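You operate a simulated robot arm through the tools that you are given. There is no shell and no other tool. Be economical: measure what you need, move in short steps, check, and stop when the job is done.

You run a simulated robot arm. Do the job below in one go: nothing can be reset, and whatever is moved stays where it is left.

TASK
Swap the diffuser on the dryer for the nozzle, brushed clean first.
Fine: diffuser onto the nozzle rack's free post; fluff off the nozzle with the lint brush; brush back in caddy cell No. 3. What is to be rubbed or washed off counts as gone when no trace of it is left.

Only the result counts: the job must be done as asked and must still hold three seconds after the hand-in. Knocking over, shifting, dropping, spilling or breaking anything else fails it.

THE ROBOT
A 6-joint arm with a two-finger parallel gripper, fixed in place. Base frame: the origin is at the foot of the arm, x ahead of it, y to its left, z up; the work surface is at about z = 0. Readings come in m, degrees, newtons and seconds.
With the tool pointing down near the work surface it reaches from about 0.14 to 0.58 m from the base axis. Its first joint turns from -66.0 to 66.0 degrees. Payload 2.1 kg.
The TCP is the grasp point between the finger pads, 0.03 m short of the fingertips. In the tool frame z runs along the fingers and y along their closing line. The gripper opens to 0.094 m. The fingers are 0.028 m wide and 0.01 m thick; the gripper's body (0.05 by 0.096 m) begins 0.055 m behind the TCP.
Orientation is that of the tool frame in the base frame, as [roll, pitch, yaw] about the fixed x, y, z axes, in that order (R = Rz(yaw) Ry(pitch) Rx(roll)). With the fingers straight down and closing along the base's y, the tool's x points along the base's -x, its y along +y and its z along -z.

THE INTERFACE
- The arm moves only by the tool step_arm. Its argument "increments" is a list of rows, each an object of numbers (a shift or turn left out is 0, a gripper value left out holds the last): "tx", "ty", "tz": the shift along the base's x, y, z in m; "rx", "ry", "rz": the turn, a rotation vector about the base's x, y, z in degrees; "gripper": the finger opening in m, from 0 to 0.094. In form: [{"tx": .., "ty": .., "tz": .., "rx": .., "ry": .., "rz": .., "gripper": ..}, ...]. A call has 1 to 20 rows; each row is the pose to reach, as a shift and turn from the pose commanded when the call began. Each row takes 0.2 s and may step no farther than 0.05 m and 8.6 degrees from the row before; otherwise, or with a gripper value out of range, the whole call is refused. A pose out of reach is approached as far as the arm can. The call stops where the force on the tool passes 40 N (or 10 N more than at its start, if that is more) or the arm is blocked; 0.2 s more then pass. Each finger travels about 0.072 m/s and halts on what it meets, pressing with about 37 N; the grip force reading is that of the motor and also rises with nothing between the fingers. The clock runs only during rows and for 0.2 s after the last one: add rows that repeat a pose to give the fingers time. The reply holds the time, the measured pose of the TCP, the force on the tool along the base axes, the opening and the grip force, in the units named above and with some noise, with the torque about the TCP (base axes, N m) and any sound that the robot's microphone picked up.
- Cameras (640 x 400 px; columns grow to the right, rows downward): "scene" is fixed at [0.0328, -0.3559, 0.4883]; the picture's right is [0.93, -0.36, 0.00], its down [-0.19, -0.49, -0.85] and it looks along [0.31, 0.79, -0.52] (base axes); focal length 251 px, centre (320, 200). "wrist" rides on the gripper at [0.076, 0.014, -0.103] in the tool frame; the picture's right is [-0.18, 0.98, 0.00], its down [-0.75, -0.14, -0.64] and it looks along [-0.63, -0.12, 0.77] (tool axes); focal length 243 px, centre (320, 200).
- camera(camera): a new picture of that camera. It takes no simulated time.
- locate(camera, pixels): for up to 12 pixels [column, row] of the newest picture of that camera ("zoom" is the newest enlarged one), the place [x, y, z] in the base frame of the surface seen there, good to about 0.002 m. It takes no simulated time.
- enlarge(camera, box): a new picture of the part [left, top, right, bottom] of that camera's present view, enlarged. It takes no simulated time.
- job_done(): hands the job in; it is judged then, once.

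Work in short steps. Measure before you move; look again where a grasp or a placing could have gone wrong, and mend it. You have 80 turns and 54 pictures in all, those below and enlarged ones among them. Open the gripper and draw the arm clear of the work before you hand the job in, unless the task says otherwise; then end with one line.

The tools are called after "Request:" as a command line: name --argument value ..., lists and objects as JSON in quotes. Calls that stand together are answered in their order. step_arm: Moves the arm, as the interface text tells. Its arguments: {"type":"object","properties":{"increments":{"type":"array"}},"required":["increments"]} The other tools are called the same way: camera (camera) takes a picture; locate (camera, pixels) gives the place of the surface under pixels of a picture; enlarge (camera, box) takes an enlarged picture of a part of a camera's view; job_done () hands the job in.

At the start:

```text
time: 0.0
ee_pos: [0.3374, 0.0184, 0.383]
tool_rot: [179.9, 0.1, -179.9]
ft_force: [0.6, 0.3, 0.5]
moment: [0.0, -0.02, -0.03]
opening: 0.0938
grasp_force: 0.0
```

scene: 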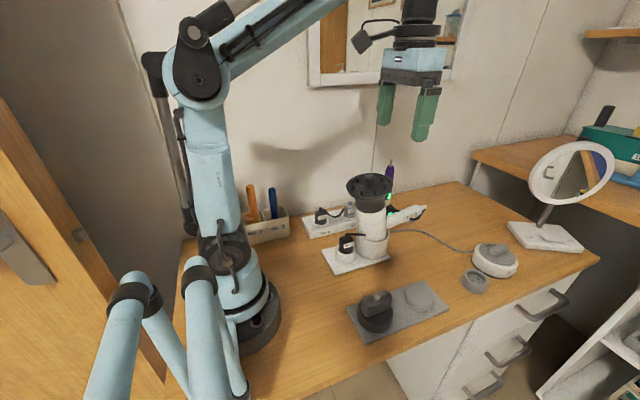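
wrist: 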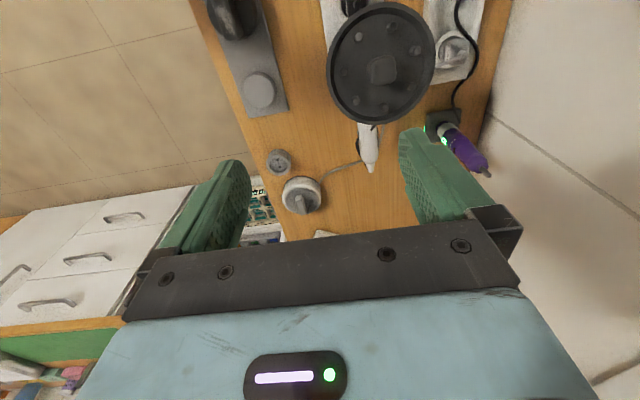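

The scene shows the dryer standing at (372,215) with the diffuser on top, a grey rack at (400,310), and a caddy at (265,225). I'll enlarge those parts.

Request:
enlarge --camera "scene" --box '[300, 150, 460, 250]'

Request:
enlarge --camera "scene" --box '[330, 230, 530, 355]'

Request:
enlarge --camera "scene" --box '[220, 165, 348, 245]'

```text
4.00 times, centred on (380, 200) of scene
```

zoom: 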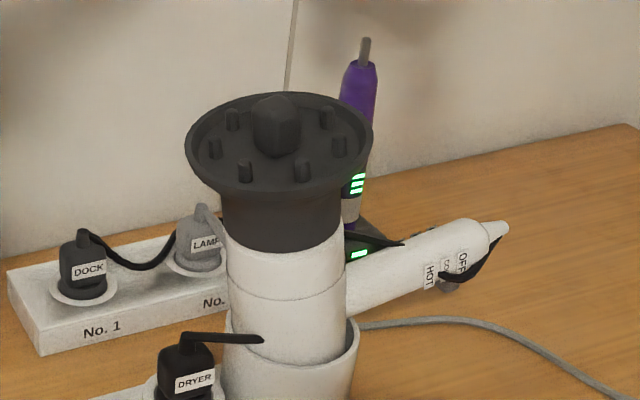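

```text
3.20 times, centred on (430, 292) of scene
```

zoom: 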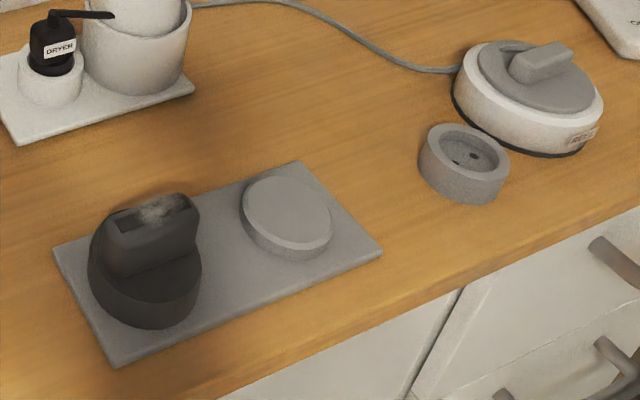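

```text
5.00 times, centred on (284, 205) of scene
```

zoom: 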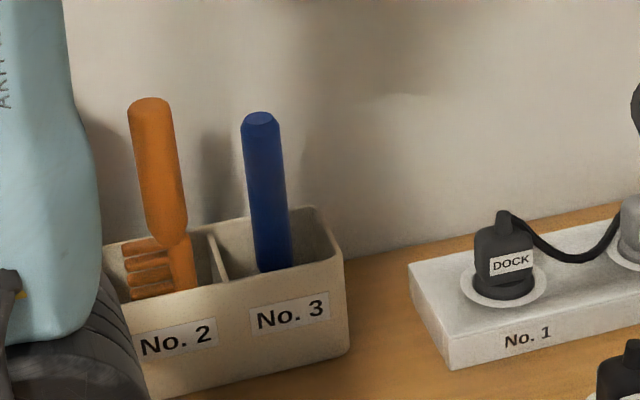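

The nozzle with fluff on its slot is on the rack's left post and the right post is free. The blue handle stands in cell No. 3. I'll measure the places now.

Request:
locate --camera "zoom" --pixels '[[260, 118], [244, 125], [278, 125], [255, 262], [290, 262], [272, 262], [318, 208], [343, 258], [222, 285], [212, 238], [150, 100], [345, 350]]'

Request:
locate --camera "scene" --pixels '[[369, 181], [348, 187], [392, 187], [370, 176], [371, 205], [359, 214], [385, 212], [371, 230], [388, 228], [400, 217], [420, 210], [372, 257]]'

Request:
locate --camera "scene" --pixels '[[378, 297], [367, 301], [391, 292], [375, 325], [359, 314], [392, 312], [420, 296], [406, 293], [434, 303], [420, 286], [400, 315], [375, 303]]'

```text
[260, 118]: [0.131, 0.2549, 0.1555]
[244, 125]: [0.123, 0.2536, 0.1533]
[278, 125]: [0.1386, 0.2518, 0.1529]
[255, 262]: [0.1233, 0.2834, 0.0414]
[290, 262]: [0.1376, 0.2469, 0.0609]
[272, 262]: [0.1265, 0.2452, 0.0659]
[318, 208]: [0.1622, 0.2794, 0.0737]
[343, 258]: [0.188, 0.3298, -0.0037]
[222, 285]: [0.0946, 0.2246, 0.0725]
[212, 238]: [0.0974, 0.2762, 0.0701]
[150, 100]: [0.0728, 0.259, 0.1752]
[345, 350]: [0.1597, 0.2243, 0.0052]
```

```text
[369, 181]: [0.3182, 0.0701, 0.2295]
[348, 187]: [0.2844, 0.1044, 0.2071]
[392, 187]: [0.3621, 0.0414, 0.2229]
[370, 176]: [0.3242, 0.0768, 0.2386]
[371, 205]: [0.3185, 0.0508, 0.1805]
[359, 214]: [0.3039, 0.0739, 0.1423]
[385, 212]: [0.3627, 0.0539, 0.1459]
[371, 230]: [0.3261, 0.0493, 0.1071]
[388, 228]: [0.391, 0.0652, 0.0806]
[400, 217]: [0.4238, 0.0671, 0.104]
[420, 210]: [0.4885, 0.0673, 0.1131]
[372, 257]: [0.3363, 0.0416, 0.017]
```

```text
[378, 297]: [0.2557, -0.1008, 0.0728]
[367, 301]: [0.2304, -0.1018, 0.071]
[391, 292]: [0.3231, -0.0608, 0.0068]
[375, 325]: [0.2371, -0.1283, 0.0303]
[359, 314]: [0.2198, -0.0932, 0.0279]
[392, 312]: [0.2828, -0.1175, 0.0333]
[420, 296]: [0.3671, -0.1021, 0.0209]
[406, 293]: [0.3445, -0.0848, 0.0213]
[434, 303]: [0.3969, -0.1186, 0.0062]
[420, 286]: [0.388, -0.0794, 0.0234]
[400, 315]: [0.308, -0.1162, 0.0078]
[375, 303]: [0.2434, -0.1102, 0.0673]
```

The diffuser rim is about z 0.225 and is topped by a central boss. I'll look closely from the wrist camera to find its grip geometry and the attachment.

Request:
enlarge --camera "wrist" --box '[300, 0, 460, 100]'

Request:
locate --camera "wrist" --pixels '[[381, 5], [381, 120], [328, 62], [433, 62], [369, 62], [397, 62], [382, 58], [382, 82], [350, 62], [410, 62]]'

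Request:
enlarge --camera "scene" --box '[335, 165, 415, 215]'

```text
4.00 times, centred on (380, 50) of wrist
```

zoom: 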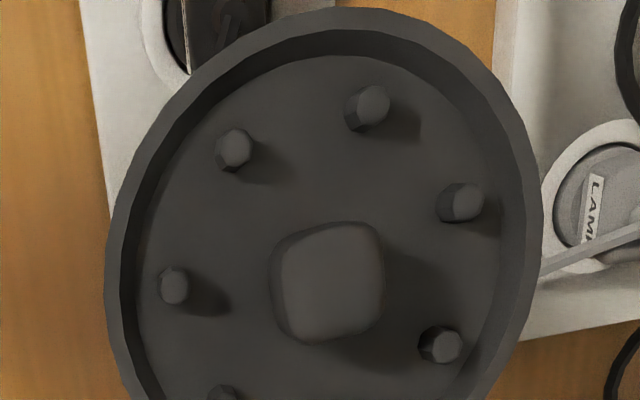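

```text
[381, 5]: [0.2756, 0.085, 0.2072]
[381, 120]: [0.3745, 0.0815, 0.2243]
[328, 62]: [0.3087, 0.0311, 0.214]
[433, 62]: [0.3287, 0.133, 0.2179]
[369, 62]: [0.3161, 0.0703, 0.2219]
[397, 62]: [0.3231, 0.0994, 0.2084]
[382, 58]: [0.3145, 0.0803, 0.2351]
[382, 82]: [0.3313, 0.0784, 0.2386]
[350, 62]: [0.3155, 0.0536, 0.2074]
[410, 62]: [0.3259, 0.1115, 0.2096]
```

```text
8.00 times, centred on (375, 190) of scene
```

zoom: 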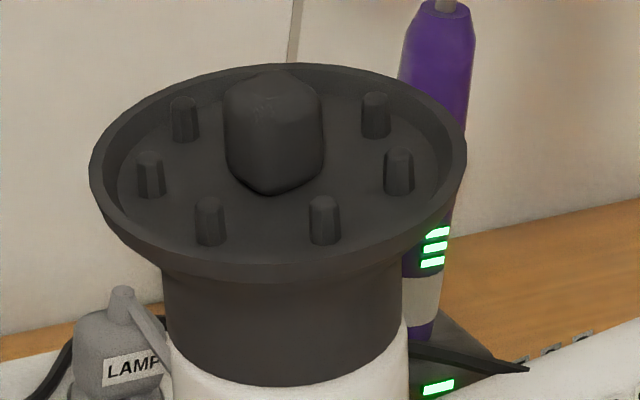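

The boss is about 25–30 mm square, spanning z 0.208 to 0.239. I'll move back a little to see it squarely and read its yaw and the prong positions.

Request:
step_arm --increments '[{"tx": -0.045, "ty": 0.02}, {"tx": -0.09, "ty": 0.05}, {"tx": -0.1, "ty": 0.07}]'

Request:
camera --camera "wrist"

```text
refused: row 2 steps farther than a row can; nothing moved
```

```text
46 pictures are left
```

wrist: 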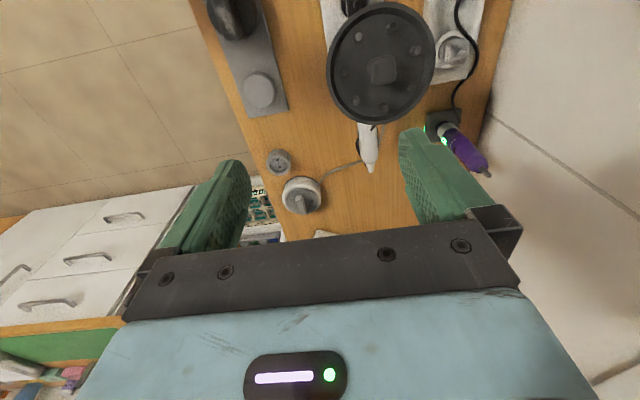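

The row was refused for stepping too far, so I'll retry with smaller steps.

Request:
step_arm --increments '[{"tx": -0.035, "ty": 0.02}, {"tx": -0.07, "ty": 0.04}, {"tx": -0.1, "ty": 0.07}, {"tx": -0.1, "ty": 0.07}]'

Request:
enlarge --camera "wrist" --box '[180, 0, 500, 200]'

```text
time: 1.0
ee_pos: [0.2356, 0.0886, 0.3828]
tool_rot: [179.9, 0.1, -179.8]
ft_force: [0.0, 0.0, 0.8]
moment: [0.0, 0.02, -0.04]
opening: 0.0939
grasp_force: 0.0
```

```text
2.00 times, centred on (340, 100) of wrist
```

zoom: 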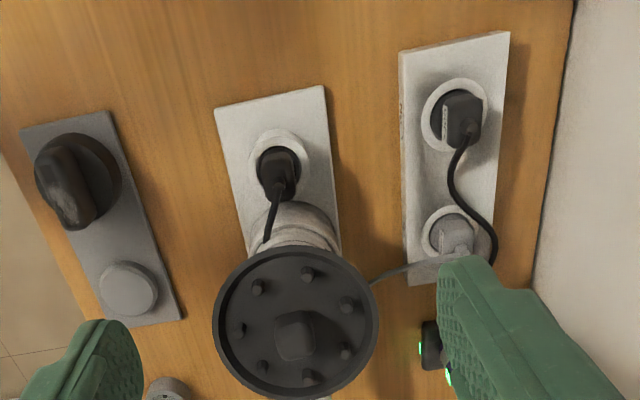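

Now I'll locate the boss corners, prongs, rack and sockets in this view.

Request:
enlarge --camera "wrist" --box '[272, 110, 384, 200]'

```text
4.44 times, centred on (328, 155) of wrist
```

zoom: 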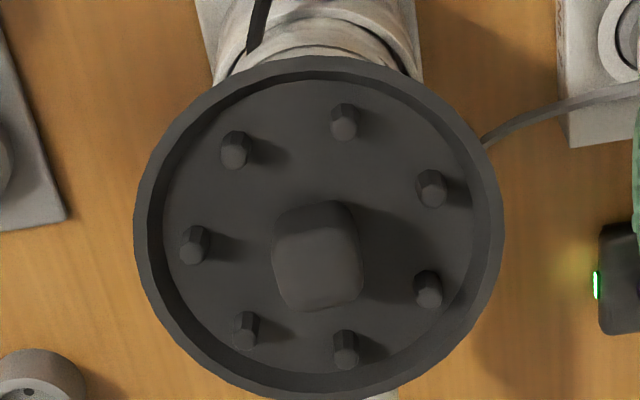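

Request:
locate --camera "zoom" --pixels '[[278, 250], [288, 298], [348, 240], [356, 295], [318, 268], [140, 225], [497, 225], [330, 62], [310, 390], [430, 292], [196, 253], [346, 357]]'

Request:
locate --camera "zoom" --pixels '[[242, 340], [428, 200], [236, 160], [344, 130], [276, 275], [360, 268], [318, 244], [322, 304], [440, 250], [230, 230], [318, 208], [50, 380]]'

```text
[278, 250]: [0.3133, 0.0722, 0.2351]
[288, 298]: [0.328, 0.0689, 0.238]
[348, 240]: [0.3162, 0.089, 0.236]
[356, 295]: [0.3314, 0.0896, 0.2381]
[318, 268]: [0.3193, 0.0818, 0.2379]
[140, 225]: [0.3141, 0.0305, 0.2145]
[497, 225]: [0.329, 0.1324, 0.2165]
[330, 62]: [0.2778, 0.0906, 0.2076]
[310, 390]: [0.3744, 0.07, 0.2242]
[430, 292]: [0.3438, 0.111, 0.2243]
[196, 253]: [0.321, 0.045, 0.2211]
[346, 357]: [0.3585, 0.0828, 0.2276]
```

```text
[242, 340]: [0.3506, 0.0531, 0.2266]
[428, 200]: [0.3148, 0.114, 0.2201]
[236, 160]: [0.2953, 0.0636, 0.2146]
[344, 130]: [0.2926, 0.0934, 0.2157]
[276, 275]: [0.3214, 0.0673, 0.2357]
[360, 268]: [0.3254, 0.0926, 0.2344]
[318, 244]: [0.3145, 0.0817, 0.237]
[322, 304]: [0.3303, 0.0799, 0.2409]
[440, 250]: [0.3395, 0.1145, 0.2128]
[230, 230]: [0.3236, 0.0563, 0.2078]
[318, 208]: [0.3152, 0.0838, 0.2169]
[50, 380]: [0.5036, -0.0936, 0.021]
```

Prong tops run from z 0.215 (x 0.293) to 0.2276 (x 0.3585), so the dryer seems to lean roughly 10° toward -x. I'll pin the tilt down from the barrel.

Request:
enlarge --camera "scene" --box '[322, 170, 434, 270]'

```text
4.00 times, centred on (378, 220) of scene
```

zoom: 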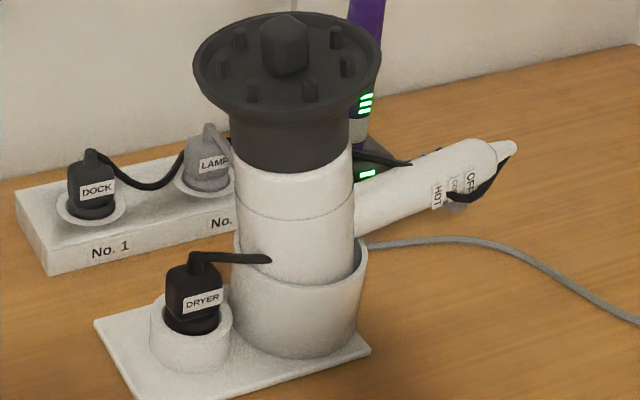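

Request:
locate --camera "zoom" --pixels '[[293, 165], [295, 185], [297, 210], [300, 240], [302, 270], [304, 320], [290, 130], [195, 75], [378, 75], [287, 103], [290, 15], [306, 352]]'

Request:
locate --camera "zoom" --pixels '[[240, 165], [348, 150], [243, 200], [350, 190], [248, 240], [352, 235], [296, 200], [320, 195], [270, 195], [292, 160], [470, 190], [400, 190]]'

```text
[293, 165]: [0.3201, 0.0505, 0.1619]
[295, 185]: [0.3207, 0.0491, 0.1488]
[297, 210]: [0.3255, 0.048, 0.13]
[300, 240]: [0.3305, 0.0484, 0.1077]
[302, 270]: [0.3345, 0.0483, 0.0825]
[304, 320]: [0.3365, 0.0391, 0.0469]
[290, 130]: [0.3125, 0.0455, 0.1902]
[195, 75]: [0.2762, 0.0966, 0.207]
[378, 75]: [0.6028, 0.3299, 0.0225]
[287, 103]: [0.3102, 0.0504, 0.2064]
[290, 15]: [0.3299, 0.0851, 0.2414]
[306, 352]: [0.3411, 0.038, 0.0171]
```

```text
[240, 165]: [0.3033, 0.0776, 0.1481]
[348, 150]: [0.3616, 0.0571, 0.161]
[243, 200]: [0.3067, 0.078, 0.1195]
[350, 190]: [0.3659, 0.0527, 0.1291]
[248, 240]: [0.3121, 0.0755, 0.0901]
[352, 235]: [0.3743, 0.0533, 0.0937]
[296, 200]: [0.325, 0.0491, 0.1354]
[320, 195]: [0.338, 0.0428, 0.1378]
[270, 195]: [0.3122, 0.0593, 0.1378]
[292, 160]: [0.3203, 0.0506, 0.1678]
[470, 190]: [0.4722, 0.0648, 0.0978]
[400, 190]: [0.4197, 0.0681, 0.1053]
```

The tilt is about 10° (edge slopes 0.15–0.19), with its axis through about (0.3255, 0.081) at z 0.2215. Next I'll swing over to inspect the caddy from above before choosing the brush.

Request:
step_arm --increments '[{"tx": -0.014, "ty": 0.016, "rz": 7.5}, {"tx": -0.028, "ty": 0.032, "rz": 15}, {"tx": -0.042, "ty": 0.048, "rz": 22.5}, {"tx": -0.056, "ty": 0.064, "rz": 30}, {"tx": -0.07, "ty": 0.08, "rz": 37.5}, {"tx": -0.084, "ty": 0.096, "rz": 45}, {"tx": -0.098, "ty": 0.112, "rz": 52.5}, {"tx": -0.11, "ty": 0.128, "rz": 60}, {"tx": -0.11, "ty": 0.128, "rz": 60}]'

Request:
camera --camera "wrist"

```text
time: 3.0
ee_pos: [0.1268, 0.2172, 0.383]
tool_rot: [179.9, 0.2, -119.8]
ft_force: [0.7, 0.1, -0.4]
moment: [-0.01, 0.02, -0.02]
opening: 0.0939
grasp_force: 0.0
```

```text
42 pictures are left
```

wrist: 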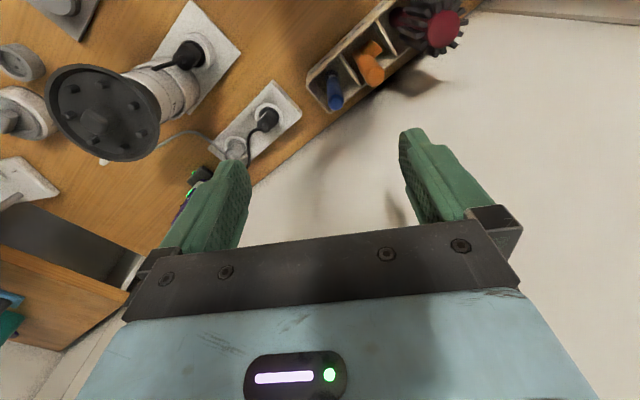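

Request:
enlarge --camera "wrist" --box '[296, 0, 476, 116]'

Request:
enlarge --camera "scene" --box '[180, 160, 308, 256]'

```text
3.45 times, centred on (386, 58) of wrist
```

zoom: 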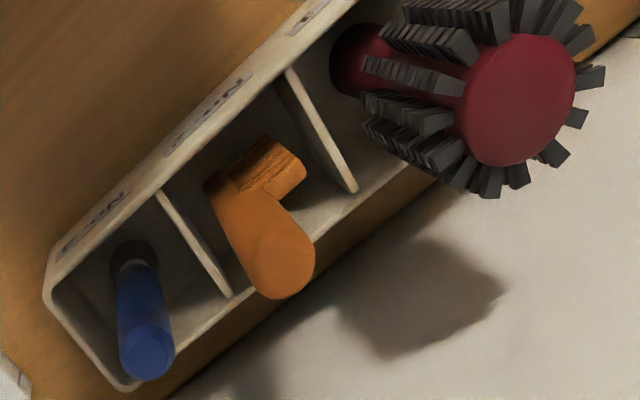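

```text
4.17 times, centred on (244, 208) of scene
```

zoom: 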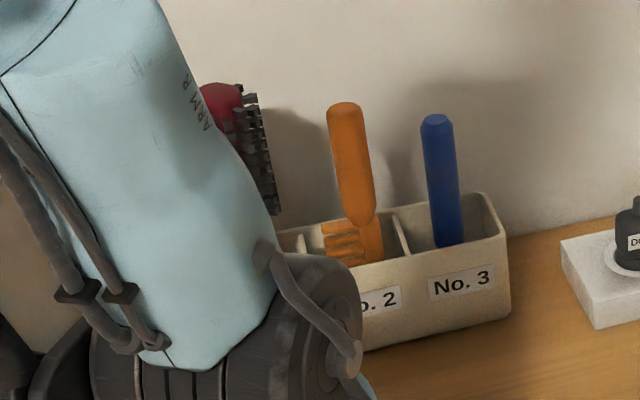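

The blue tool in cell No. 3 has a pale ferrule and a dark head pointing down. Orange is comb-like and red is a round hairbrush. I'll measure the blue handle and cell.

Request:
locate --camera "wrist" --pixels '[[336, 103], [329, 103], [343, 103], [333, 88], [332, 80], [331, 75], [331, 70], [309, 83], [332, 111], [362, 85], [344, 56], [326, 62]]'

Request:
locate --camera "zoom" --pixels '[[437, 122], [440, 160], [445, 200], [448, 240], [424, 130], [452, 130], [434, 200], [458, 200], [485, 197], [410, 258], [510, 232], [395, 215]]'

```text
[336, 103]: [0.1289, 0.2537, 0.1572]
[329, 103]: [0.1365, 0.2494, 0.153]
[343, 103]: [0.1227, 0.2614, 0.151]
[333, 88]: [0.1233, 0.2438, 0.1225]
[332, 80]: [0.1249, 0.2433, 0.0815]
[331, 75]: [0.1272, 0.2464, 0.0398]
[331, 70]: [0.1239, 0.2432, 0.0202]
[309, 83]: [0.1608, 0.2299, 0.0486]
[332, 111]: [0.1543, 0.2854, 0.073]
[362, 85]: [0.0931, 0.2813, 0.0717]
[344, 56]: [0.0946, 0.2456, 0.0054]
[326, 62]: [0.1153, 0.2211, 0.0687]
```

```text
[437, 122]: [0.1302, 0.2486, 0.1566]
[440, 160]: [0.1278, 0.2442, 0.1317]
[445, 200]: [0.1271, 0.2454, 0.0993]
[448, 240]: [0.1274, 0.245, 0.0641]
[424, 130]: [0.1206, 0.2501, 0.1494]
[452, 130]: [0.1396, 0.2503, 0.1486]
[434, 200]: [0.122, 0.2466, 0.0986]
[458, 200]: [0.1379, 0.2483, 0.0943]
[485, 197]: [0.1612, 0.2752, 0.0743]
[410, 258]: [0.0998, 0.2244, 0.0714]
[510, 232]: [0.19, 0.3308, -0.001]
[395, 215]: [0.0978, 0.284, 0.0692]
```

The blue handle is upright at about (0.130, 0.253), roughly 17 mm thick, with its top at z 0.157. I'll narrow the gripper to 0.05, move above it and descend to z≈0.128.

Request:
step_arm --increments '[{"tx": 0.003, "ty": 0.036, "gripper": 0.05}, {"tx": 0.003, "ty": 0.036, "tz": -0.045}, {"tx": 0.003, "ty": 0.036, "tz": -0.09}, {"tx": 0.003, "ty": 0.036, "tz": -0.135}, {"tx": 0.003, "ty": 0.036, "tz": -0.165}, {"tx": 0.003, "ty": 0.036, "tz": -0.165}]'

Request:
camera --camera "scene"

Request:
camera --camera "wrist"

```text
time: 4.4
ee_pos: [0.1283, 0.2529, 0.2181]
tool_rot: [179.9, 0.1, -120.0]
ft_force: [0.2, 0.4, -0.2]
moment: [-0.03, -0.03, 0.0]
opening: 0.05
grasp_force: 0.1
```

```text
39 pictures are left
```

scene: 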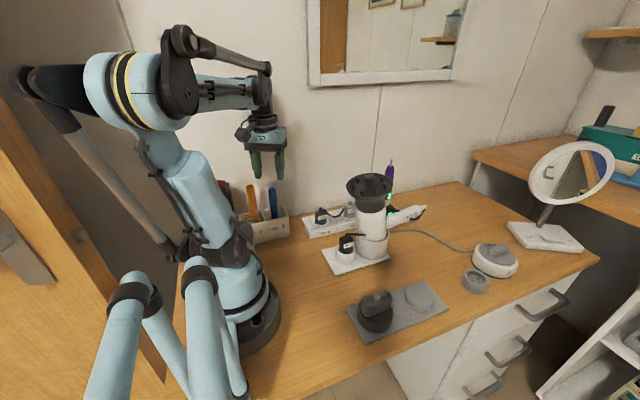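

```text
38 pictures are left
```

wrist: 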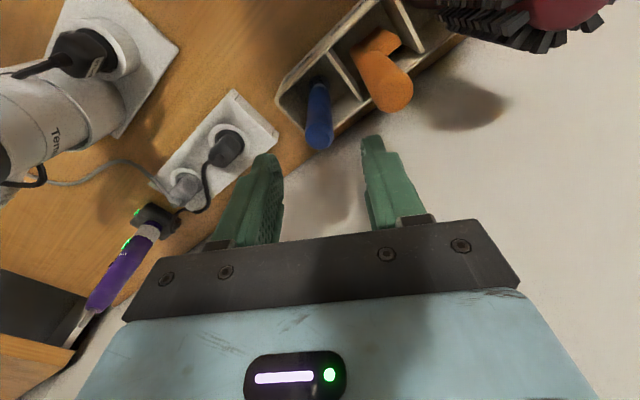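

The fingertips straddle the handle line with the blue top at (318,140). I'll descend 0.088 and close.

Request:
step_arm --increments '[{"tz": -0.03}, {"tz": -0.06}, {"tz": -0.088}, {"tz": -0.088}, {"tz": -0.088, "gripper": 0.0}, {"tz": -0.088, "gripper": 0.0}, {"tz": -0.088, "gripper": 0.0}, {"tz": -0.088, "gripper": 0.0}]'

```text
time: 6.2
ee_pos: [0.1312, 0.2524, 0.1298]
tool_rot: [179.9, 0.1, -119.9]
ft_force: [0.2, 0.2, 0.2]
moment: [0.02, -0.05, -0.01]
opening: 0.0202
grasp_force: 36.9
```

It is gripped at 20 mm. I'll lift straight out and take a look.

Request:
step_arm --increments '[{"tz": 0.04}, {"tz": 0.08}, {"tz": 0.12}, {"tz": 0.15}, {"tz": 0.15}]'

Request:
enlarge --camera "scene" --box '[200, 100, 328, 240]'

```text
time: 7.4
ee_pos: [0.1301, 0.2512, 0.2822]
tool_rot: [-180.0, 0.1, -119.9]
ft_force: [0.9, 0.2, -0.8]
moment: [0.0, -0.03, -0.03]
opening: 0.0204
grasp_force: 36.9
```

```text
2.86 times, centred on (264, 170) of scene
```

zoom: 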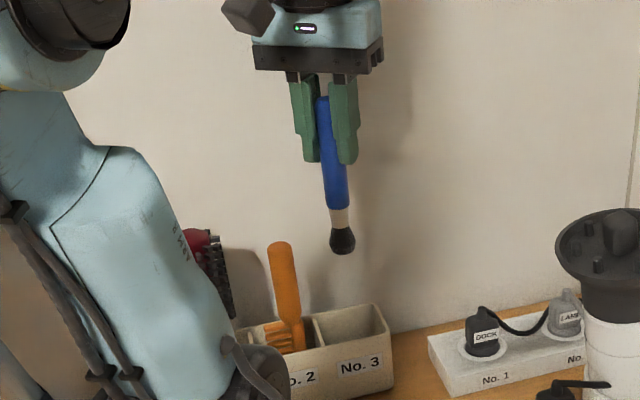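

The brush has a round dark tuft and leans slightly in the grip. I'll measure its ends.

Request:
locate --camera "zoom" --pixels '[[322, 100], [331, 180], [339, 215], [342, 240], [343, 251], [331, 240], [354, 240]]'

```text
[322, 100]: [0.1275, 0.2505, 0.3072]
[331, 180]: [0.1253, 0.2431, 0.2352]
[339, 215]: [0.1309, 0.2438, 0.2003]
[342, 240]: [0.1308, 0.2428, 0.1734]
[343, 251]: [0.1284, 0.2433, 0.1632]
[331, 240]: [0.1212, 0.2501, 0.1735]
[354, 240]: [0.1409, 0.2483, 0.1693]
```

The brush hangs vertically, its tip about 0.122 below the TCP. I'll rise and swing around over the rack side, passing the dryer high.

Request:
step_arm --increments '[{"tz": 0.045}, {"tz": 0.09}, {"tz": 0.12}, {"tx": 0.028, "ty": -0.026, "tz": 0.12, "rz": -7.6}, {"tx": 0.056, "ty": -0.049, "tz": 0.12, "rz": -15.2}, {"tx": 0.081, "ty": -0.075, "tz": 0.12, "rz": -22.8}, {"tx": 0.1026, "ty": -0.105, "tz": 0.12, "rz": -30.4}, {"tx": 0.12, "ty": -0.137, "tz": 0.12, "rz": -38}, {"tx": 0.133, "ty": -0.171, "tz": 0.12, "rz": -45.6}, {"tx": 0.141, "ty": -0.206, "tz": 0.12, "rz": -53.2}, {"tx": 0.145, "ty": -0.2426, "tz": 0.12, "rz": -60.8}, {"tx": 0.1435, "ty": -0.279, "tz": 0.12, "rz": -68.4}, {"tx": 0.1374, "ty": -0.315, "tz": 0.12, "rz": -76}, {"tx": 0.1266, "ty": -0.35, "tz": 0.12, "rz": -83.6}, {"tx": 0.1266, "ty": -0.35, "tz": 0.12, "rz": -83.6}]'

Request:
camera --camera "wrist"

```text
time: 10.6
ee_pos: [0.2574, -0.0974, 0.4004]
tool_rot: [179.9, 0.1, 156.5]
ft_force: [0.0, 0.1, 0.2]
moment: [0.0, -0.01, 0.02]
opening: 0.0203
grasp_force: 37.5
```

```text
36 pictures are left
```

wrist: 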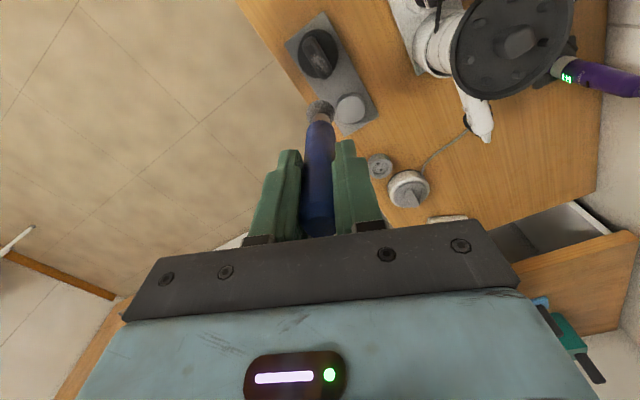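

The nozzle is visible at (318,52). I'll enlarge it.

Request:
enlarge --camera "wrist" --box '[278, 5, 390, 75]'

```text
5.71 times, centred on (334, 40) of wrist
```

zoom: 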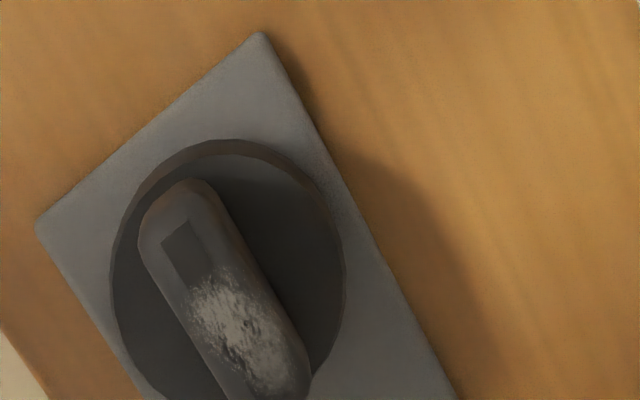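

Request:
enlarge --camera "wrist" --box '[286, 20, 398, 140]'

```text
3.33 times, centred on (342, 80) of wrist
```

zoom: 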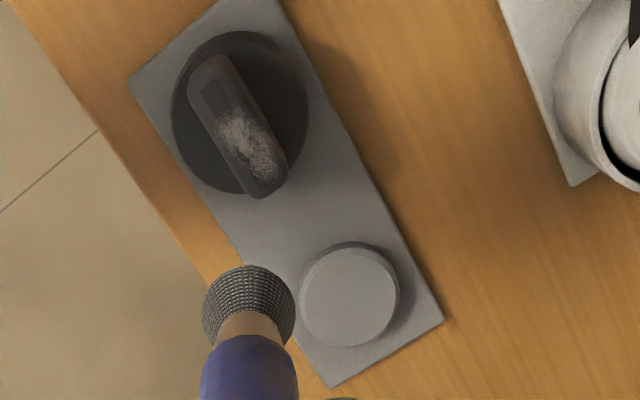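

Request:
locate --camera "zoom" --pixels '[[212, 65], [265, 185], [240, 125], [245, 140], [222, 115], [262, 170], [250, 115], [282, 155], [195, 85], [232, 62], [175, 120], [305, 95]]'

Request:
locate --camera "zoom" --pixels '[[348, 298], [302, 298], [399, 298], [350, 244], [345, 345], [245, 40], [330, 385], [440, 320], [210, 290], [290, 290], [225, 178], [285, 185]]'

```text
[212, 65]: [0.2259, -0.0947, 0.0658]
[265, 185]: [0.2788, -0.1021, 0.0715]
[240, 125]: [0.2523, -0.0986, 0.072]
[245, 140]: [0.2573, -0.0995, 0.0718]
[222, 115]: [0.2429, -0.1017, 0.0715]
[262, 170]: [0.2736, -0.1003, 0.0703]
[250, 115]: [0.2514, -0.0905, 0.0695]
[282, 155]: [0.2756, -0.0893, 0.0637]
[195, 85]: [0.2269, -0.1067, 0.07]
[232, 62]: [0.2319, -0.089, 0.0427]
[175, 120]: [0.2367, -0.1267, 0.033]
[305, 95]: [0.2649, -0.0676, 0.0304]
```

```text
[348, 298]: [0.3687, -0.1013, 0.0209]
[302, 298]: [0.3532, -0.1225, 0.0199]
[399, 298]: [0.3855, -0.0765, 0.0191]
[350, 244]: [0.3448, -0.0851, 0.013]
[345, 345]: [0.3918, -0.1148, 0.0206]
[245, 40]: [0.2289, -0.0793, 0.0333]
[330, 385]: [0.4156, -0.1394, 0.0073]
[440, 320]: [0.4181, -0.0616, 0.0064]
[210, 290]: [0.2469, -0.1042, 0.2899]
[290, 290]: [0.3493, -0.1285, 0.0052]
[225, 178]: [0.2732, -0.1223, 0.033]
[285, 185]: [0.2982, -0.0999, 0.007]
```

The fluff lies on the slot's top (z≈0.072) from x≈0.243 to 0.28, y≈-0.108 to -0.09. I'll lower the brush over it to just above contact.

Request:
step_arm --increments '[{"tx": 0.003, "tz": -0.045}, {"tx": 0.003, "tz": -0.09}, {"tx": 0.003, "tz": -0.135}, {"tx": 0.003, "tz": -0.18}, {"tx": 0.003, "tz": -0.2}, {"tx": 0.003, "tz": -0.203}, {"tx": 0.003, "tz": -0.203}]'

Request:
enlarge --camera "scene" --box '[310, 220, 450, 345]'

```text
time: 12.2
ee_pos: [0.2584, -0.0962, 0.1962]
tool_rot: [179.8, 0.1, 156.5]
ft_force: [-1.2, 0.5, -1.4]
moment: [0.0, -0.06, -0.01]
opening: 0.0201
grasp_force: 37.2
```

```text
3.20 times, centred on (380, 282) of scene
```

zoom: 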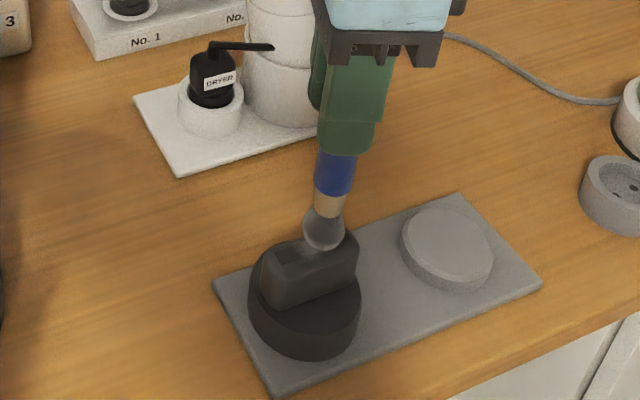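

The tuft sits on the slot top. I'll press 3 mm lower and stroke along x across three y lines, watching the force.

Request:
step_arm --increments '[{"tz": -0.003}, {"tx": 0.02, "tz": -0.003}, {"tx": 0.0, "tz": -0.003}, {"tx": -0.02, "tz": -0.003}, {"tx": 0.0, "ty": -0.006, "tz": -0.003}, {"tx": 0.022, "ty": -0.006, "tz": -0.003}, {"tx": 0.0, "ty": -0.006, "tz": -0.003}, {"tx": -0.02, "ty": -0.006, "tz": -0.003}, {"tx": 0.0, "ty": 0.004, "tz": -0.003}, {"tx": 0.022, "ty": 0.004, "tz": -0.003}, {"tx": 0.0, "ty": 0.004, "tz": -0.003}, {"tx": -0.02, "ty": 0.004, "tz": -0.003}, {"tx": 0.0, "tz": -0.003}, {"tx": 0.024, "tz": -0.003}]'

Request:
enlarge --camera "scene" --box '[310, 220, 450, 345]'

```text
time: 15.2
ee_pos: [0.2831, -0.097, 0.1961]
tool_rot: [179.9, 0.1, 156.4]
ft_force: [-0.1, -0.3, -0.7]
moment: [0.0, 0.0, 0.03]
opening: 0.0202
grasp_force: 36.7
```

```text
3.20 times, centred on (380, 282) of scene
```

zoom: 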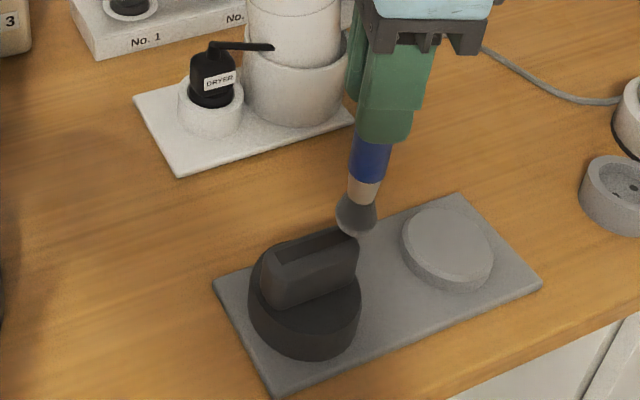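

The slot looks clear already. I'll raise the brush and inspect from the wrist camera.

Request:
step_arm --increments '[{"tz": 0.045}, {"tx": -0.015, "tz": 0.09}, {"tx": -0.025, "tz": 0.135}, {"tx": -0.025, "tz": 0.18}, {"tx": -0.025, "tz": 0.207}, {"tx": -0.025, "tz": 0.207}]'

Request:
enlarge --camera "wrist" --box '[278, 15, 374, 85]'

Request:
enlarge --camera "scene" --box '[340, 270, 420, 340]'

```text
time: 16.6
ee_pos: [0.2588, -0.0955, 0.4042]
tool_rot: [179.9, 0.0, 156.5]
ft_force: [-0.4, 0.4, -0.7]
moment: [0.04, -0.01, 0.05]
opening: 0.0202
grasp_force: 37.5
```

```text
5.71 times, centred on (326, 50) of wrist
```

zoom: 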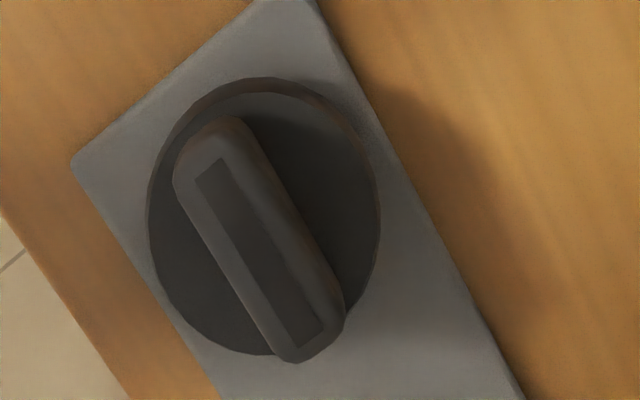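

```text
5.71 times, centred on (380, 305) of scene
```

zoom: 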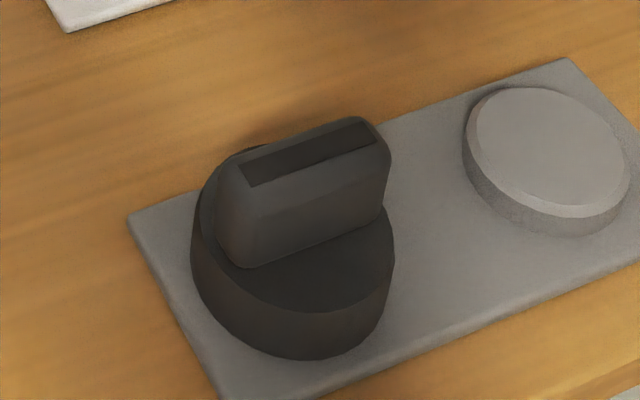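

The nozzle is clean from both views. I'll swing the brush back along the same path to above cell No. 3.

Request:
step_arm --increments '[{"tx": 0.0088, "ty": 0.035, "rz": 7.6}, {"tx": 0.0149, "ty": 0.071, "rz": 15.2}, {"tx": 0.0164, "ty": 0.1074, "rz": 22.8}, {"tx": 0.0124, "ty": 0.144, "rz": 30.4}, {"tx": 0.0044, "ty": 0.179, "rz": 38}, {"tx": -0.0086, "ty": 0.213, "rz": 45.6}, {"tx": -0.026, "ty": 0.245, "rz": 53.2}, {"tx": -0.0476, "ty": 0.275, "rz": 60.8}, {"tx": -0.0726, "ty": 0.301, "rz": 68.4}, {"tx": -0.1006, "ty": 0.324, "rz": 76}, {"tx": -0.1286, "ty": 0.35, "rz": 83.6}, {"tx": -0.1286, "ty": 0.35, "tz": -0.04, "rz": 83.6}, {"tx": -0.1286, "ty": 0.35, "tz": -0.08, "rz": 83.6}, {"tx": -0.1286, "ty": 0.35, "tz": -0.12, "rz": 83.6}, {"tx": -0.1286, "ty": 0.35, "tz": -0.16, "rz": 83.6}, {"tx": -0.1286, "ty": 0.35, "tz": -0.18, "rz": 83.6}, {"tx": -0.1286, "ty": 0.35, "tz": -0.18, "rz": 83.6}]'

Request:
enlarge --camera "scene" --box '[200, 120, 328, 250]'

```text
time: 20.2
ee_pos: [0.1311, 0.2514, 0.2206]
tool_rot: [179.9, 0.1, -119.9]
ft_force: [0.4, 0.0, 0.7]
moment: [0.02, -0.03, 0.01]
opening: 0.0205
grasp_force: 37.6
```

```text
3.08 times, centred on (264, 185) of scene
```

zoom: 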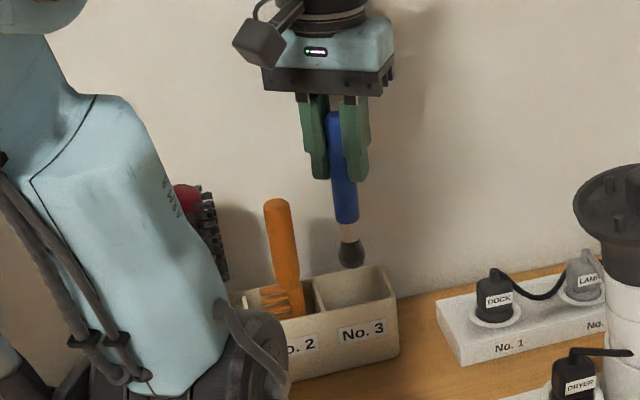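

The brush is aligned over cell No. 3. I'll lower it to its original height, release, wait, and rise.

Request:
step_arm --increments '[{"tz": -0.03}, {"tz": -0.06}, {"tz": -0.08}, {"tz": -0.09}, {"tz": -0.09}, {"tz": -0.09, "gripper": 0.034}, {"tz": -0.09, "gripper": 0.05}, {"tz": -0.09, "gripper": 0.05}, {"tz": -0.06, "gripper": 0.05}, {"tz": -0.02, "gripper": 0.05}, {"tz": 0.02, "gripper": 0.05}, {"tz": 0.06, "gripper": 0.05}, {"tz": 0.1, "gripper": 0.05}, {"tz": 0.1, "gripper": 0.05}]'

Request:
enlarge --camera "scene" --box '[200, 120, 328, 250]'

```text
time: 23.2
ee_pos: [0.1313, 0.256, 0.3223]
tool_rot: [179.9, 0.0, -119.9]
ft_force: [-0.5, -1.2, -1.2]
moment: [0.0, 0.0, 0.04]
opening: 0.05
grasp_force: 0.1
```

```text
3.08 times, centred on (264, 185) of scene
```

zoom: 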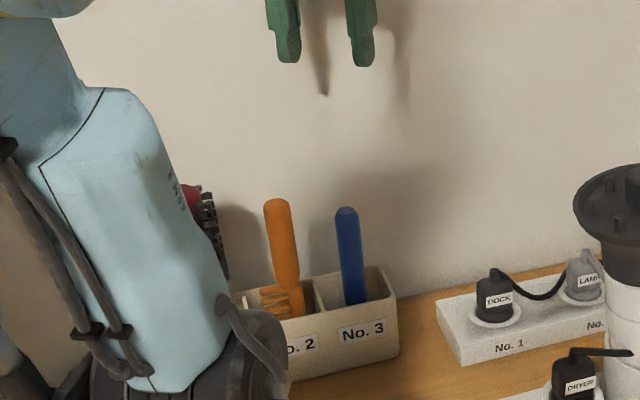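

The brush stands in cell No. 3 again. I'll swing to above the diffuser with the closing line along y.

Request:
step_arm --increments '[{"tx": 0.022, "ty": -0.021, "tz": 0.02, "rz": -7.5}, {"tx": 0.044, "ty": -0.043, "tz": 0.03, "rz": -15}, {"tx": 0.066, "ty": -0.065, "tz": 0.03, "rz": -22.5}, {"tx": 0.088, "ty": -0.086, "tz": 0.03, "rz": -30}, {"tx": 0.11, "ty": -0.108, "tz": 0.03, "rz": -37.5}, {"tx": 0.132, "ty": -0.13, "tz": 0.03, "rz": -45}, {"tx": 0.154, "ty": -0.151, "tz": 0.03, "rz": -52.5}, {"tx": 0.176, "ty": -0.172, "tz": 0.03, "rz": -60}, {"tx": 0.176, "ty": -0.172, "tz": 0.03, "rz": -60, "gripper": 0.036}, {"tx": 0.176, "ty": -0.172, "tz": 0.03, "rz": -60}]'

Request:
step_arm --increments '[{"ry": -5}, {"ry": -10}, {"ry": -10}]'

```text
time: 25.4
ee_pos: [0.306, 0.0823, 0.3507]
tool_rot: [179.9, 0.1, 180.0]
ft_force: [-0.6, -0.4, 0.6]
moment: [0.01, 0.03, -0.01]
opening: 0.036
grasp_force: 0.0
```

```text
time: 26.2
ee_pos: [0.3062, 0.0815, 0.3522]
tool_rot: [179.9, 10.1, -179.9]
ft_force: [0.6, -0.5, 0.2]
moment: [-0.04, 0.0, 0.01]
opening: 0.0361
grasp_force: 0.1
```

The tilt is set. I'll approach to about 1 cm above the boss along the axis and check with pictures.

Request:
step_arm --increments '[{"tx": -0.001, "tz": -0.03}, {"tx": 0.006, "tz": -0.06}, {"tx": 0.0105, "tz": -0.08}, {"tx": 0.0105, "tz": -0.08}]'

Request:
enlarge --camera "scene" --box '[320, 130, 432, 218]'

Request:
enlarge --camera "wrist" --box '[220, 80, 420, 230]'

```text
time: 27.2
ee_pos: [0.3165, 0.0784, 0.2733]
tool_rot: [179.9, 10.1, -179.9]
ft_force: [-0.1, 0.0, 0.3]
moment: [-0.02, 0.02, -0.02]
opening: 0.0359
grasp_force: 0.0
```

```text
4.55 times, centred on (376, 174) of scene
```

zoom: 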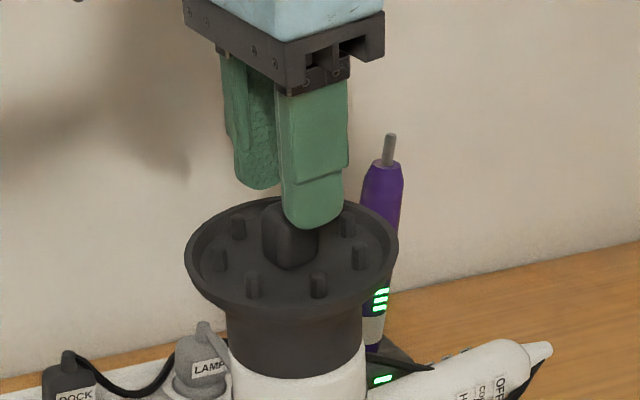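

```text
2.67 times, centred on (320, 155) of wrist
```

zoom: 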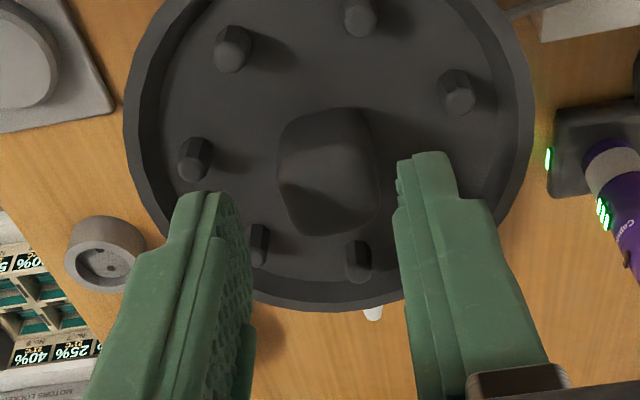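

Request:
locate --camera "zoom" --pixels '[[205, 196], [190, 200], [222, 198], [403, 165], [410, 160], [440, 155], [284, 165], [375, 150], [328, 165], [330, 225], [255, 240], [360, 250]]'

Request:
step_arm --increments '[{"tx": 0}]'

```text
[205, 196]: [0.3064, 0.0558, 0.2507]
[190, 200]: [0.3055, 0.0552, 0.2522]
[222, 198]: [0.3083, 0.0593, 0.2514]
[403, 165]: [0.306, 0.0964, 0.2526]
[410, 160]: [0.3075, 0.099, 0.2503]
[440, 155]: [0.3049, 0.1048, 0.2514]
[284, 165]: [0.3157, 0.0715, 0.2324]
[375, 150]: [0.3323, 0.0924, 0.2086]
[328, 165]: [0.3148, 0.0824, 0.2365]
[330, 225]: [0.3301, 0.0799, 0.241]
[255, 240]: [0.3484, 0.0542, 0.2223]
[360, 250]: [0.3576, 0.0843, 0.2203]
```

```text
time: 27.6
ee_pos: [0.3169, 0.0789, 0.274]
tool_rot: [180.0, 10.2, 180.0]
ft_force: [0.9, 0.1, 0.6]
moment: [-0.02, 0.04, 0.03]
opening: 0.0362
grasp_force: 0.1
```

The finger midline is y≈0.079 and the boss centre is y≈0.081. I'll shift +2 mm, descend along the axis and close.

Request:
step_arm --increments '[{"ty": 0.002}, {"tx": 0.0022, "ty": 0.002, "tz": -0.013}, {"tx": 0.0045, "ty": 0.002, "tz": -0.027}, {"tx": 0.0045, "ty": 0.002, "tz": -0.027}, {"tx": 0.0045, "ty": 0.002, "tz": -0.027, "gripper": 0.0}, {"tx": 0.0045, "ty": 0.002, "tz": -0.027, "gripper": 0.0}, {"tx": 0.0045, "ty": 0.002, "tz": -0.027, "gripper": 0.0}]'

Request:
enlarge --camera "scene" --box '[320, 130, 432, 218]'

```text
time: 29.2
ee_pos: [0.321, 0.0814, 0.245]
tool_rot: [180.0, 10.1, -180.0]
ft_force: [0.6, -1.7, -0.1]
moment: [-0.2, 0.04, -0.05]
opening: 0.0229
grasp_force: 37.1
```

```text
4.55 times, centred on (376, 174) of scene
```

zoom: 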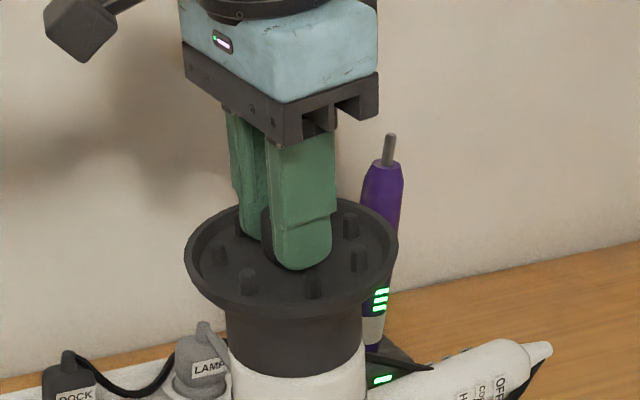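

The boss is gripped at 23 mm. I'll pull gently along the axis, 2 cm in small steps.

Request:
step_arm --increments '[{"tx": -0.0009, "tz": 0.005}, {"tx": -0.0017, "tz": 0.0098}, {"tx": -0.0026, "tz": 0.0148}, {"tx": -0.0035, "tz": 0.0197}, {"tx": -0.0035, "tz": 0.0197}]'

Request:
enlarge --camera "scene" --box '[310, 130, 450, 270]'

```text
time: 30.4
ee_pos: [0.3182, 0.0831, 0.2647]
tool_rot: [-180.0, 10.1, -179.9]
ft_force: [-0.3, 0.3, -0.3]
moment: [0.0, 0.02, 0.03]
opening: 0.0227
grasp_force: 36.8
```

```text
2.86 times, centred on (380, 200) of scene
```

zoom: 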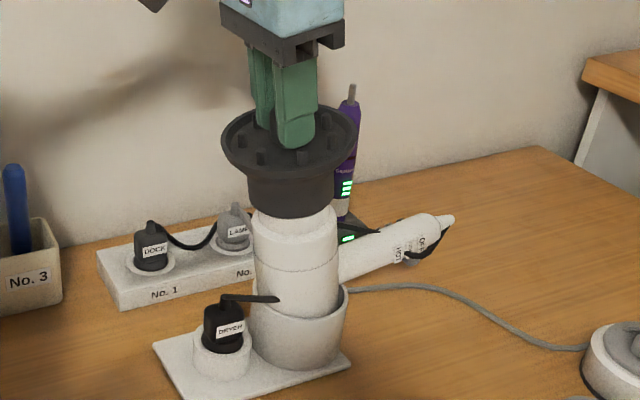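

The diffuser slid free and the spigot is visible. I'll raise it further along the axis and refine the free post's centre.

Request:
step_arm --increments '[{"tx": -0.005, "tz": 0.03}, {"tx": -0.01, "tz": 0.06}, {"tx": -0.014, "tz": 0.08}, {"tx": -0.014, "tz": 0.1}, {"tx": -0.014, "tz": 0.1}]'

Request:
enlarge --camera "scene" --box '[340, 260, 460, 345]'

```text
time: 31.6
ee_pos: [0.3029, 0.0828, 0.3642]
tool_rot: [-180.0, 10.1, -179.9]
ft_force: [0.4, 0.2, -0.1]
moment: [0.02, 0.03, 0.03]
opening: 0.0231
grasp_force: 36.8
```

```text
4.71 times, centred on (400, 302) of scene
```

zoom: 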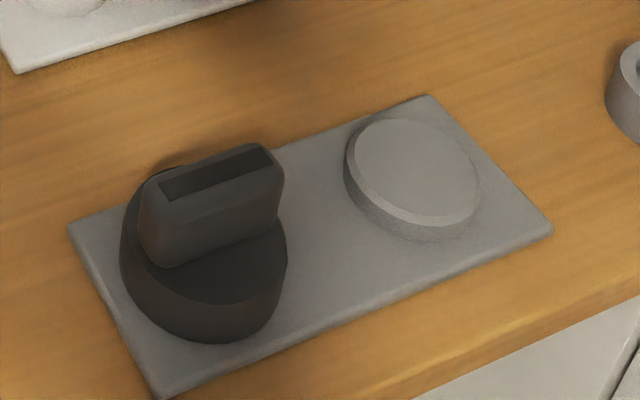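

Request:
locate --camera "zoom" --pixels '[[357, 157], [475, 180], [405, 120], [425, 212], [415, 168], [160, 395], [70, 228], [430, 97], [550, 228], [440, 228], [350, 190], [477, 205]]'

Request:
locate --camera "zoom" --pixels '[[155, 178], [268, 145], [283, 165], [140, 200], [165, 265], [275, 215], [215, 300], [122, 240], [287, 250], [200, 338], [215, 175], [180, 245]]'

```text
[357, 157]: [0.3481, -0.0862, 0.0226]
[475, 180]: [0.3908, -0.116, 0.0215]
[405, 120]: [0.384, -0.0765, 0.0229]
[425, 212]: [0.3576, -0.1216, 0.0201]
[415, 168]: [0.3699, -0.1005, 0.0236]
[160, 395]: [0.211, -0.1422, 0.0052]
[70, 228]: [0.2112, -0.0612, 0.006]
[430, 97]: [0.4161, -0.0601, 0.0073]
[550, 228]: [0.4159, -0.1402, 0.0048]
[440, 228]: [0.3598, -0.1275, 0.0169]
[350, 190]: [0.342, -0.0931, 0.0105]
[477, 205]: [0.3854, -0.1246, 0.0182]
```

```text
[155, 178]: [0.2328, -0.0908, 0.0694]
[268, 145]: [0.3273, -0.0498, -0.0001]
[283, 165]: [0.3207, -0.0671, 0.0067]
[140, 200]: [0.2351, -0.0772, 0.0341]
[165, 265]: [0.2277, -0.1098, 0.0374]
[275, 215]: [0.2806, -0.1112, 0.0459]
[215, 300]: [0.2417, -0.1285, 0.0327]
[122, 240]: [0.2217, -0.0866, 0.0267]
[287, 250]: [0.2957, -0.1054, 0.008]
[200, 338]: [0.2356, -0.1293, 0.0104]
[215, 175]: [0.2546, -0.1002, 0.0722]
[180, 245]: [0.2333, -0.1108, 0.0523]
```

The post centre is about (0.370, -0.100), with its top at z 0.0225. I'll straighten the tool and move over the post.

Request:
step_arm --increments '[{"ry": 5, "ty": -0.03}, {"ry": 10, "tx": 0.01, "ty": -0.07}, {"ry": 10, "tx": 0.03, "ty": -0.11}, {"ry": 10, "tx": 0.05, "ty": -0.15}, {"ry": 10, "tx": 0.067, "ty": -0.182, "tz": -0.02}, {"ry": 10, "tx": 0.067, "ty": -0.182, "tz": -0.06}, {"ry": 10, "tx": 0.067, "ty": -0.182, "tz": -0.1}, {"ry": 10, "tx": 0.067, "ty": -0.182, "tz": -0.14}, {"ry": 10, "tx": 0.067, "ty": -0.182, "tz": -0.18}, {"ry": 10, "tx": 0.067, "ty": -0.182, "tz": -0.22}, {"ry": 10, "tx": 0.067, "ty": -0.182, "tz": -0.235}, {"ry": 10, "tx": 0.067, "ty": -0.182, "tz": -0.235}]'

Request:
enlarge --camera "scene" --box '[340, 220, 480, 345]'

```text
time: 34.2
ee_pos: [0.3731, -0.0974, 0.1271]
tool_rot: [179.9, 0.1, -180.0]
ft_force: [-0.3, 0.8, -0.2]
moment: [-0.01, -0.04, -0.02]
opening: 0.0229
grasp_force: 37.2
```

```text
3.20 times, centred on (410, 282) of scene
```

zoom: 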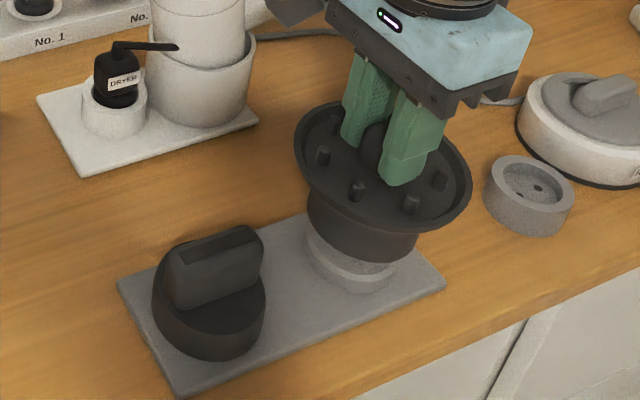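

Request:
locate --camera "zoom" --pixels '[[298, 150], [468, 182], [385, 228], [308, 205], [360, 255], [418, 240], [345, 285], [310, 245], [395, 270], [360, 225], [410, 230], [320, 215]]'

Request:
step_arm --increments '[{"tx": 0}]'

```text
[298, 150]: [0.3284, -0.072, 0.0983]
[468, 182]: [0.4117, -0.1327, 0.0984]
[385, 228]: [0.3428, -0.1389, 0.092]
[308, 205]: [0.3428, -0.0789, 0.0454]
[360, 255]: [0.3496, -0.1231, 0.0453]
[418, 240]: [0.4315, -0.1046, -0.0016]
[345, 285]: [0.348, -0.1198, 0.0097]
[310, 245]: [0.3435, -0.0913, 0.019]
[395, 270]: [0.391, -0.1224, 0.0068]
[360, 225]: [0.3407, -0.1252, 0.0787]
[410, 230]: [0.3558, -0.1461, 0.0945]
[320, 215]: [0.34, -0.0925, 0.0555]
```

```text
time: 34.6
ee_pos: [0.3726, -0.0982, 0.1297]
tool_rot: [179.9, 0.1, -179.9]
ft_force: [0.7, -0.1, -1.4]
moment: [0.03, 0.03, -0.03]
opening: 0.0229
grasp_force: 37.2
```

The diffuser hangs over the post, its bottom around z 0.04, and its centre is within about 2 mm. I'll nudge by (-1.5, -1) mm and lower slowly, watching force.

Request:
step_arm --increments '[{"tx": -0.0015, "ty": -0.001, "tz": -0.01}, {"tx": -0.0015, "ty": -0.001, "tz": -0.016}, {"tx": -0.0015, "ty": -0.001, "tz": -0.02}, {"tx": -0.0015, "ty": -0.001, "tz": -0.024}, {"tx": -0.0015, "ty": -0.001, "tz": -0.027}, {"tx": -0.0015, "ty": -0.001, "tz": -0.027}]'

Request:
enlarge --camera "scene" --box '[340, 220, 480, 345]'

```text
time: 36.0
ee_pos: [0.3697, -0.1012, 0.1026]
tool_rot: [179.9, 0.2, -180.0]
ft_force: [0.1, -0.5, 0.2]
moment: [-0.02, 0.0, 0.01]
opening: 0.0233
grasp_force: 37.0
```

```text
3.20 times, centred on (410, 282) of scene
```

zoom: 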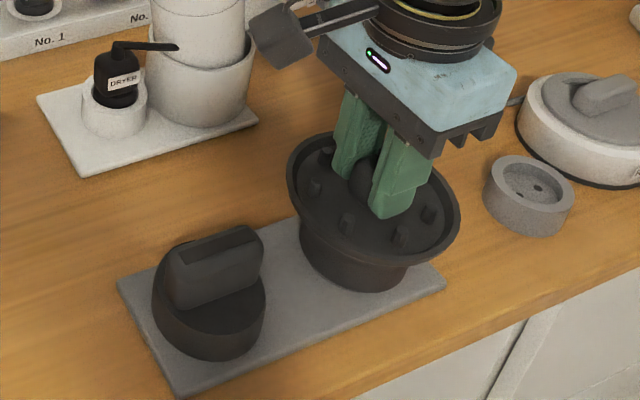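

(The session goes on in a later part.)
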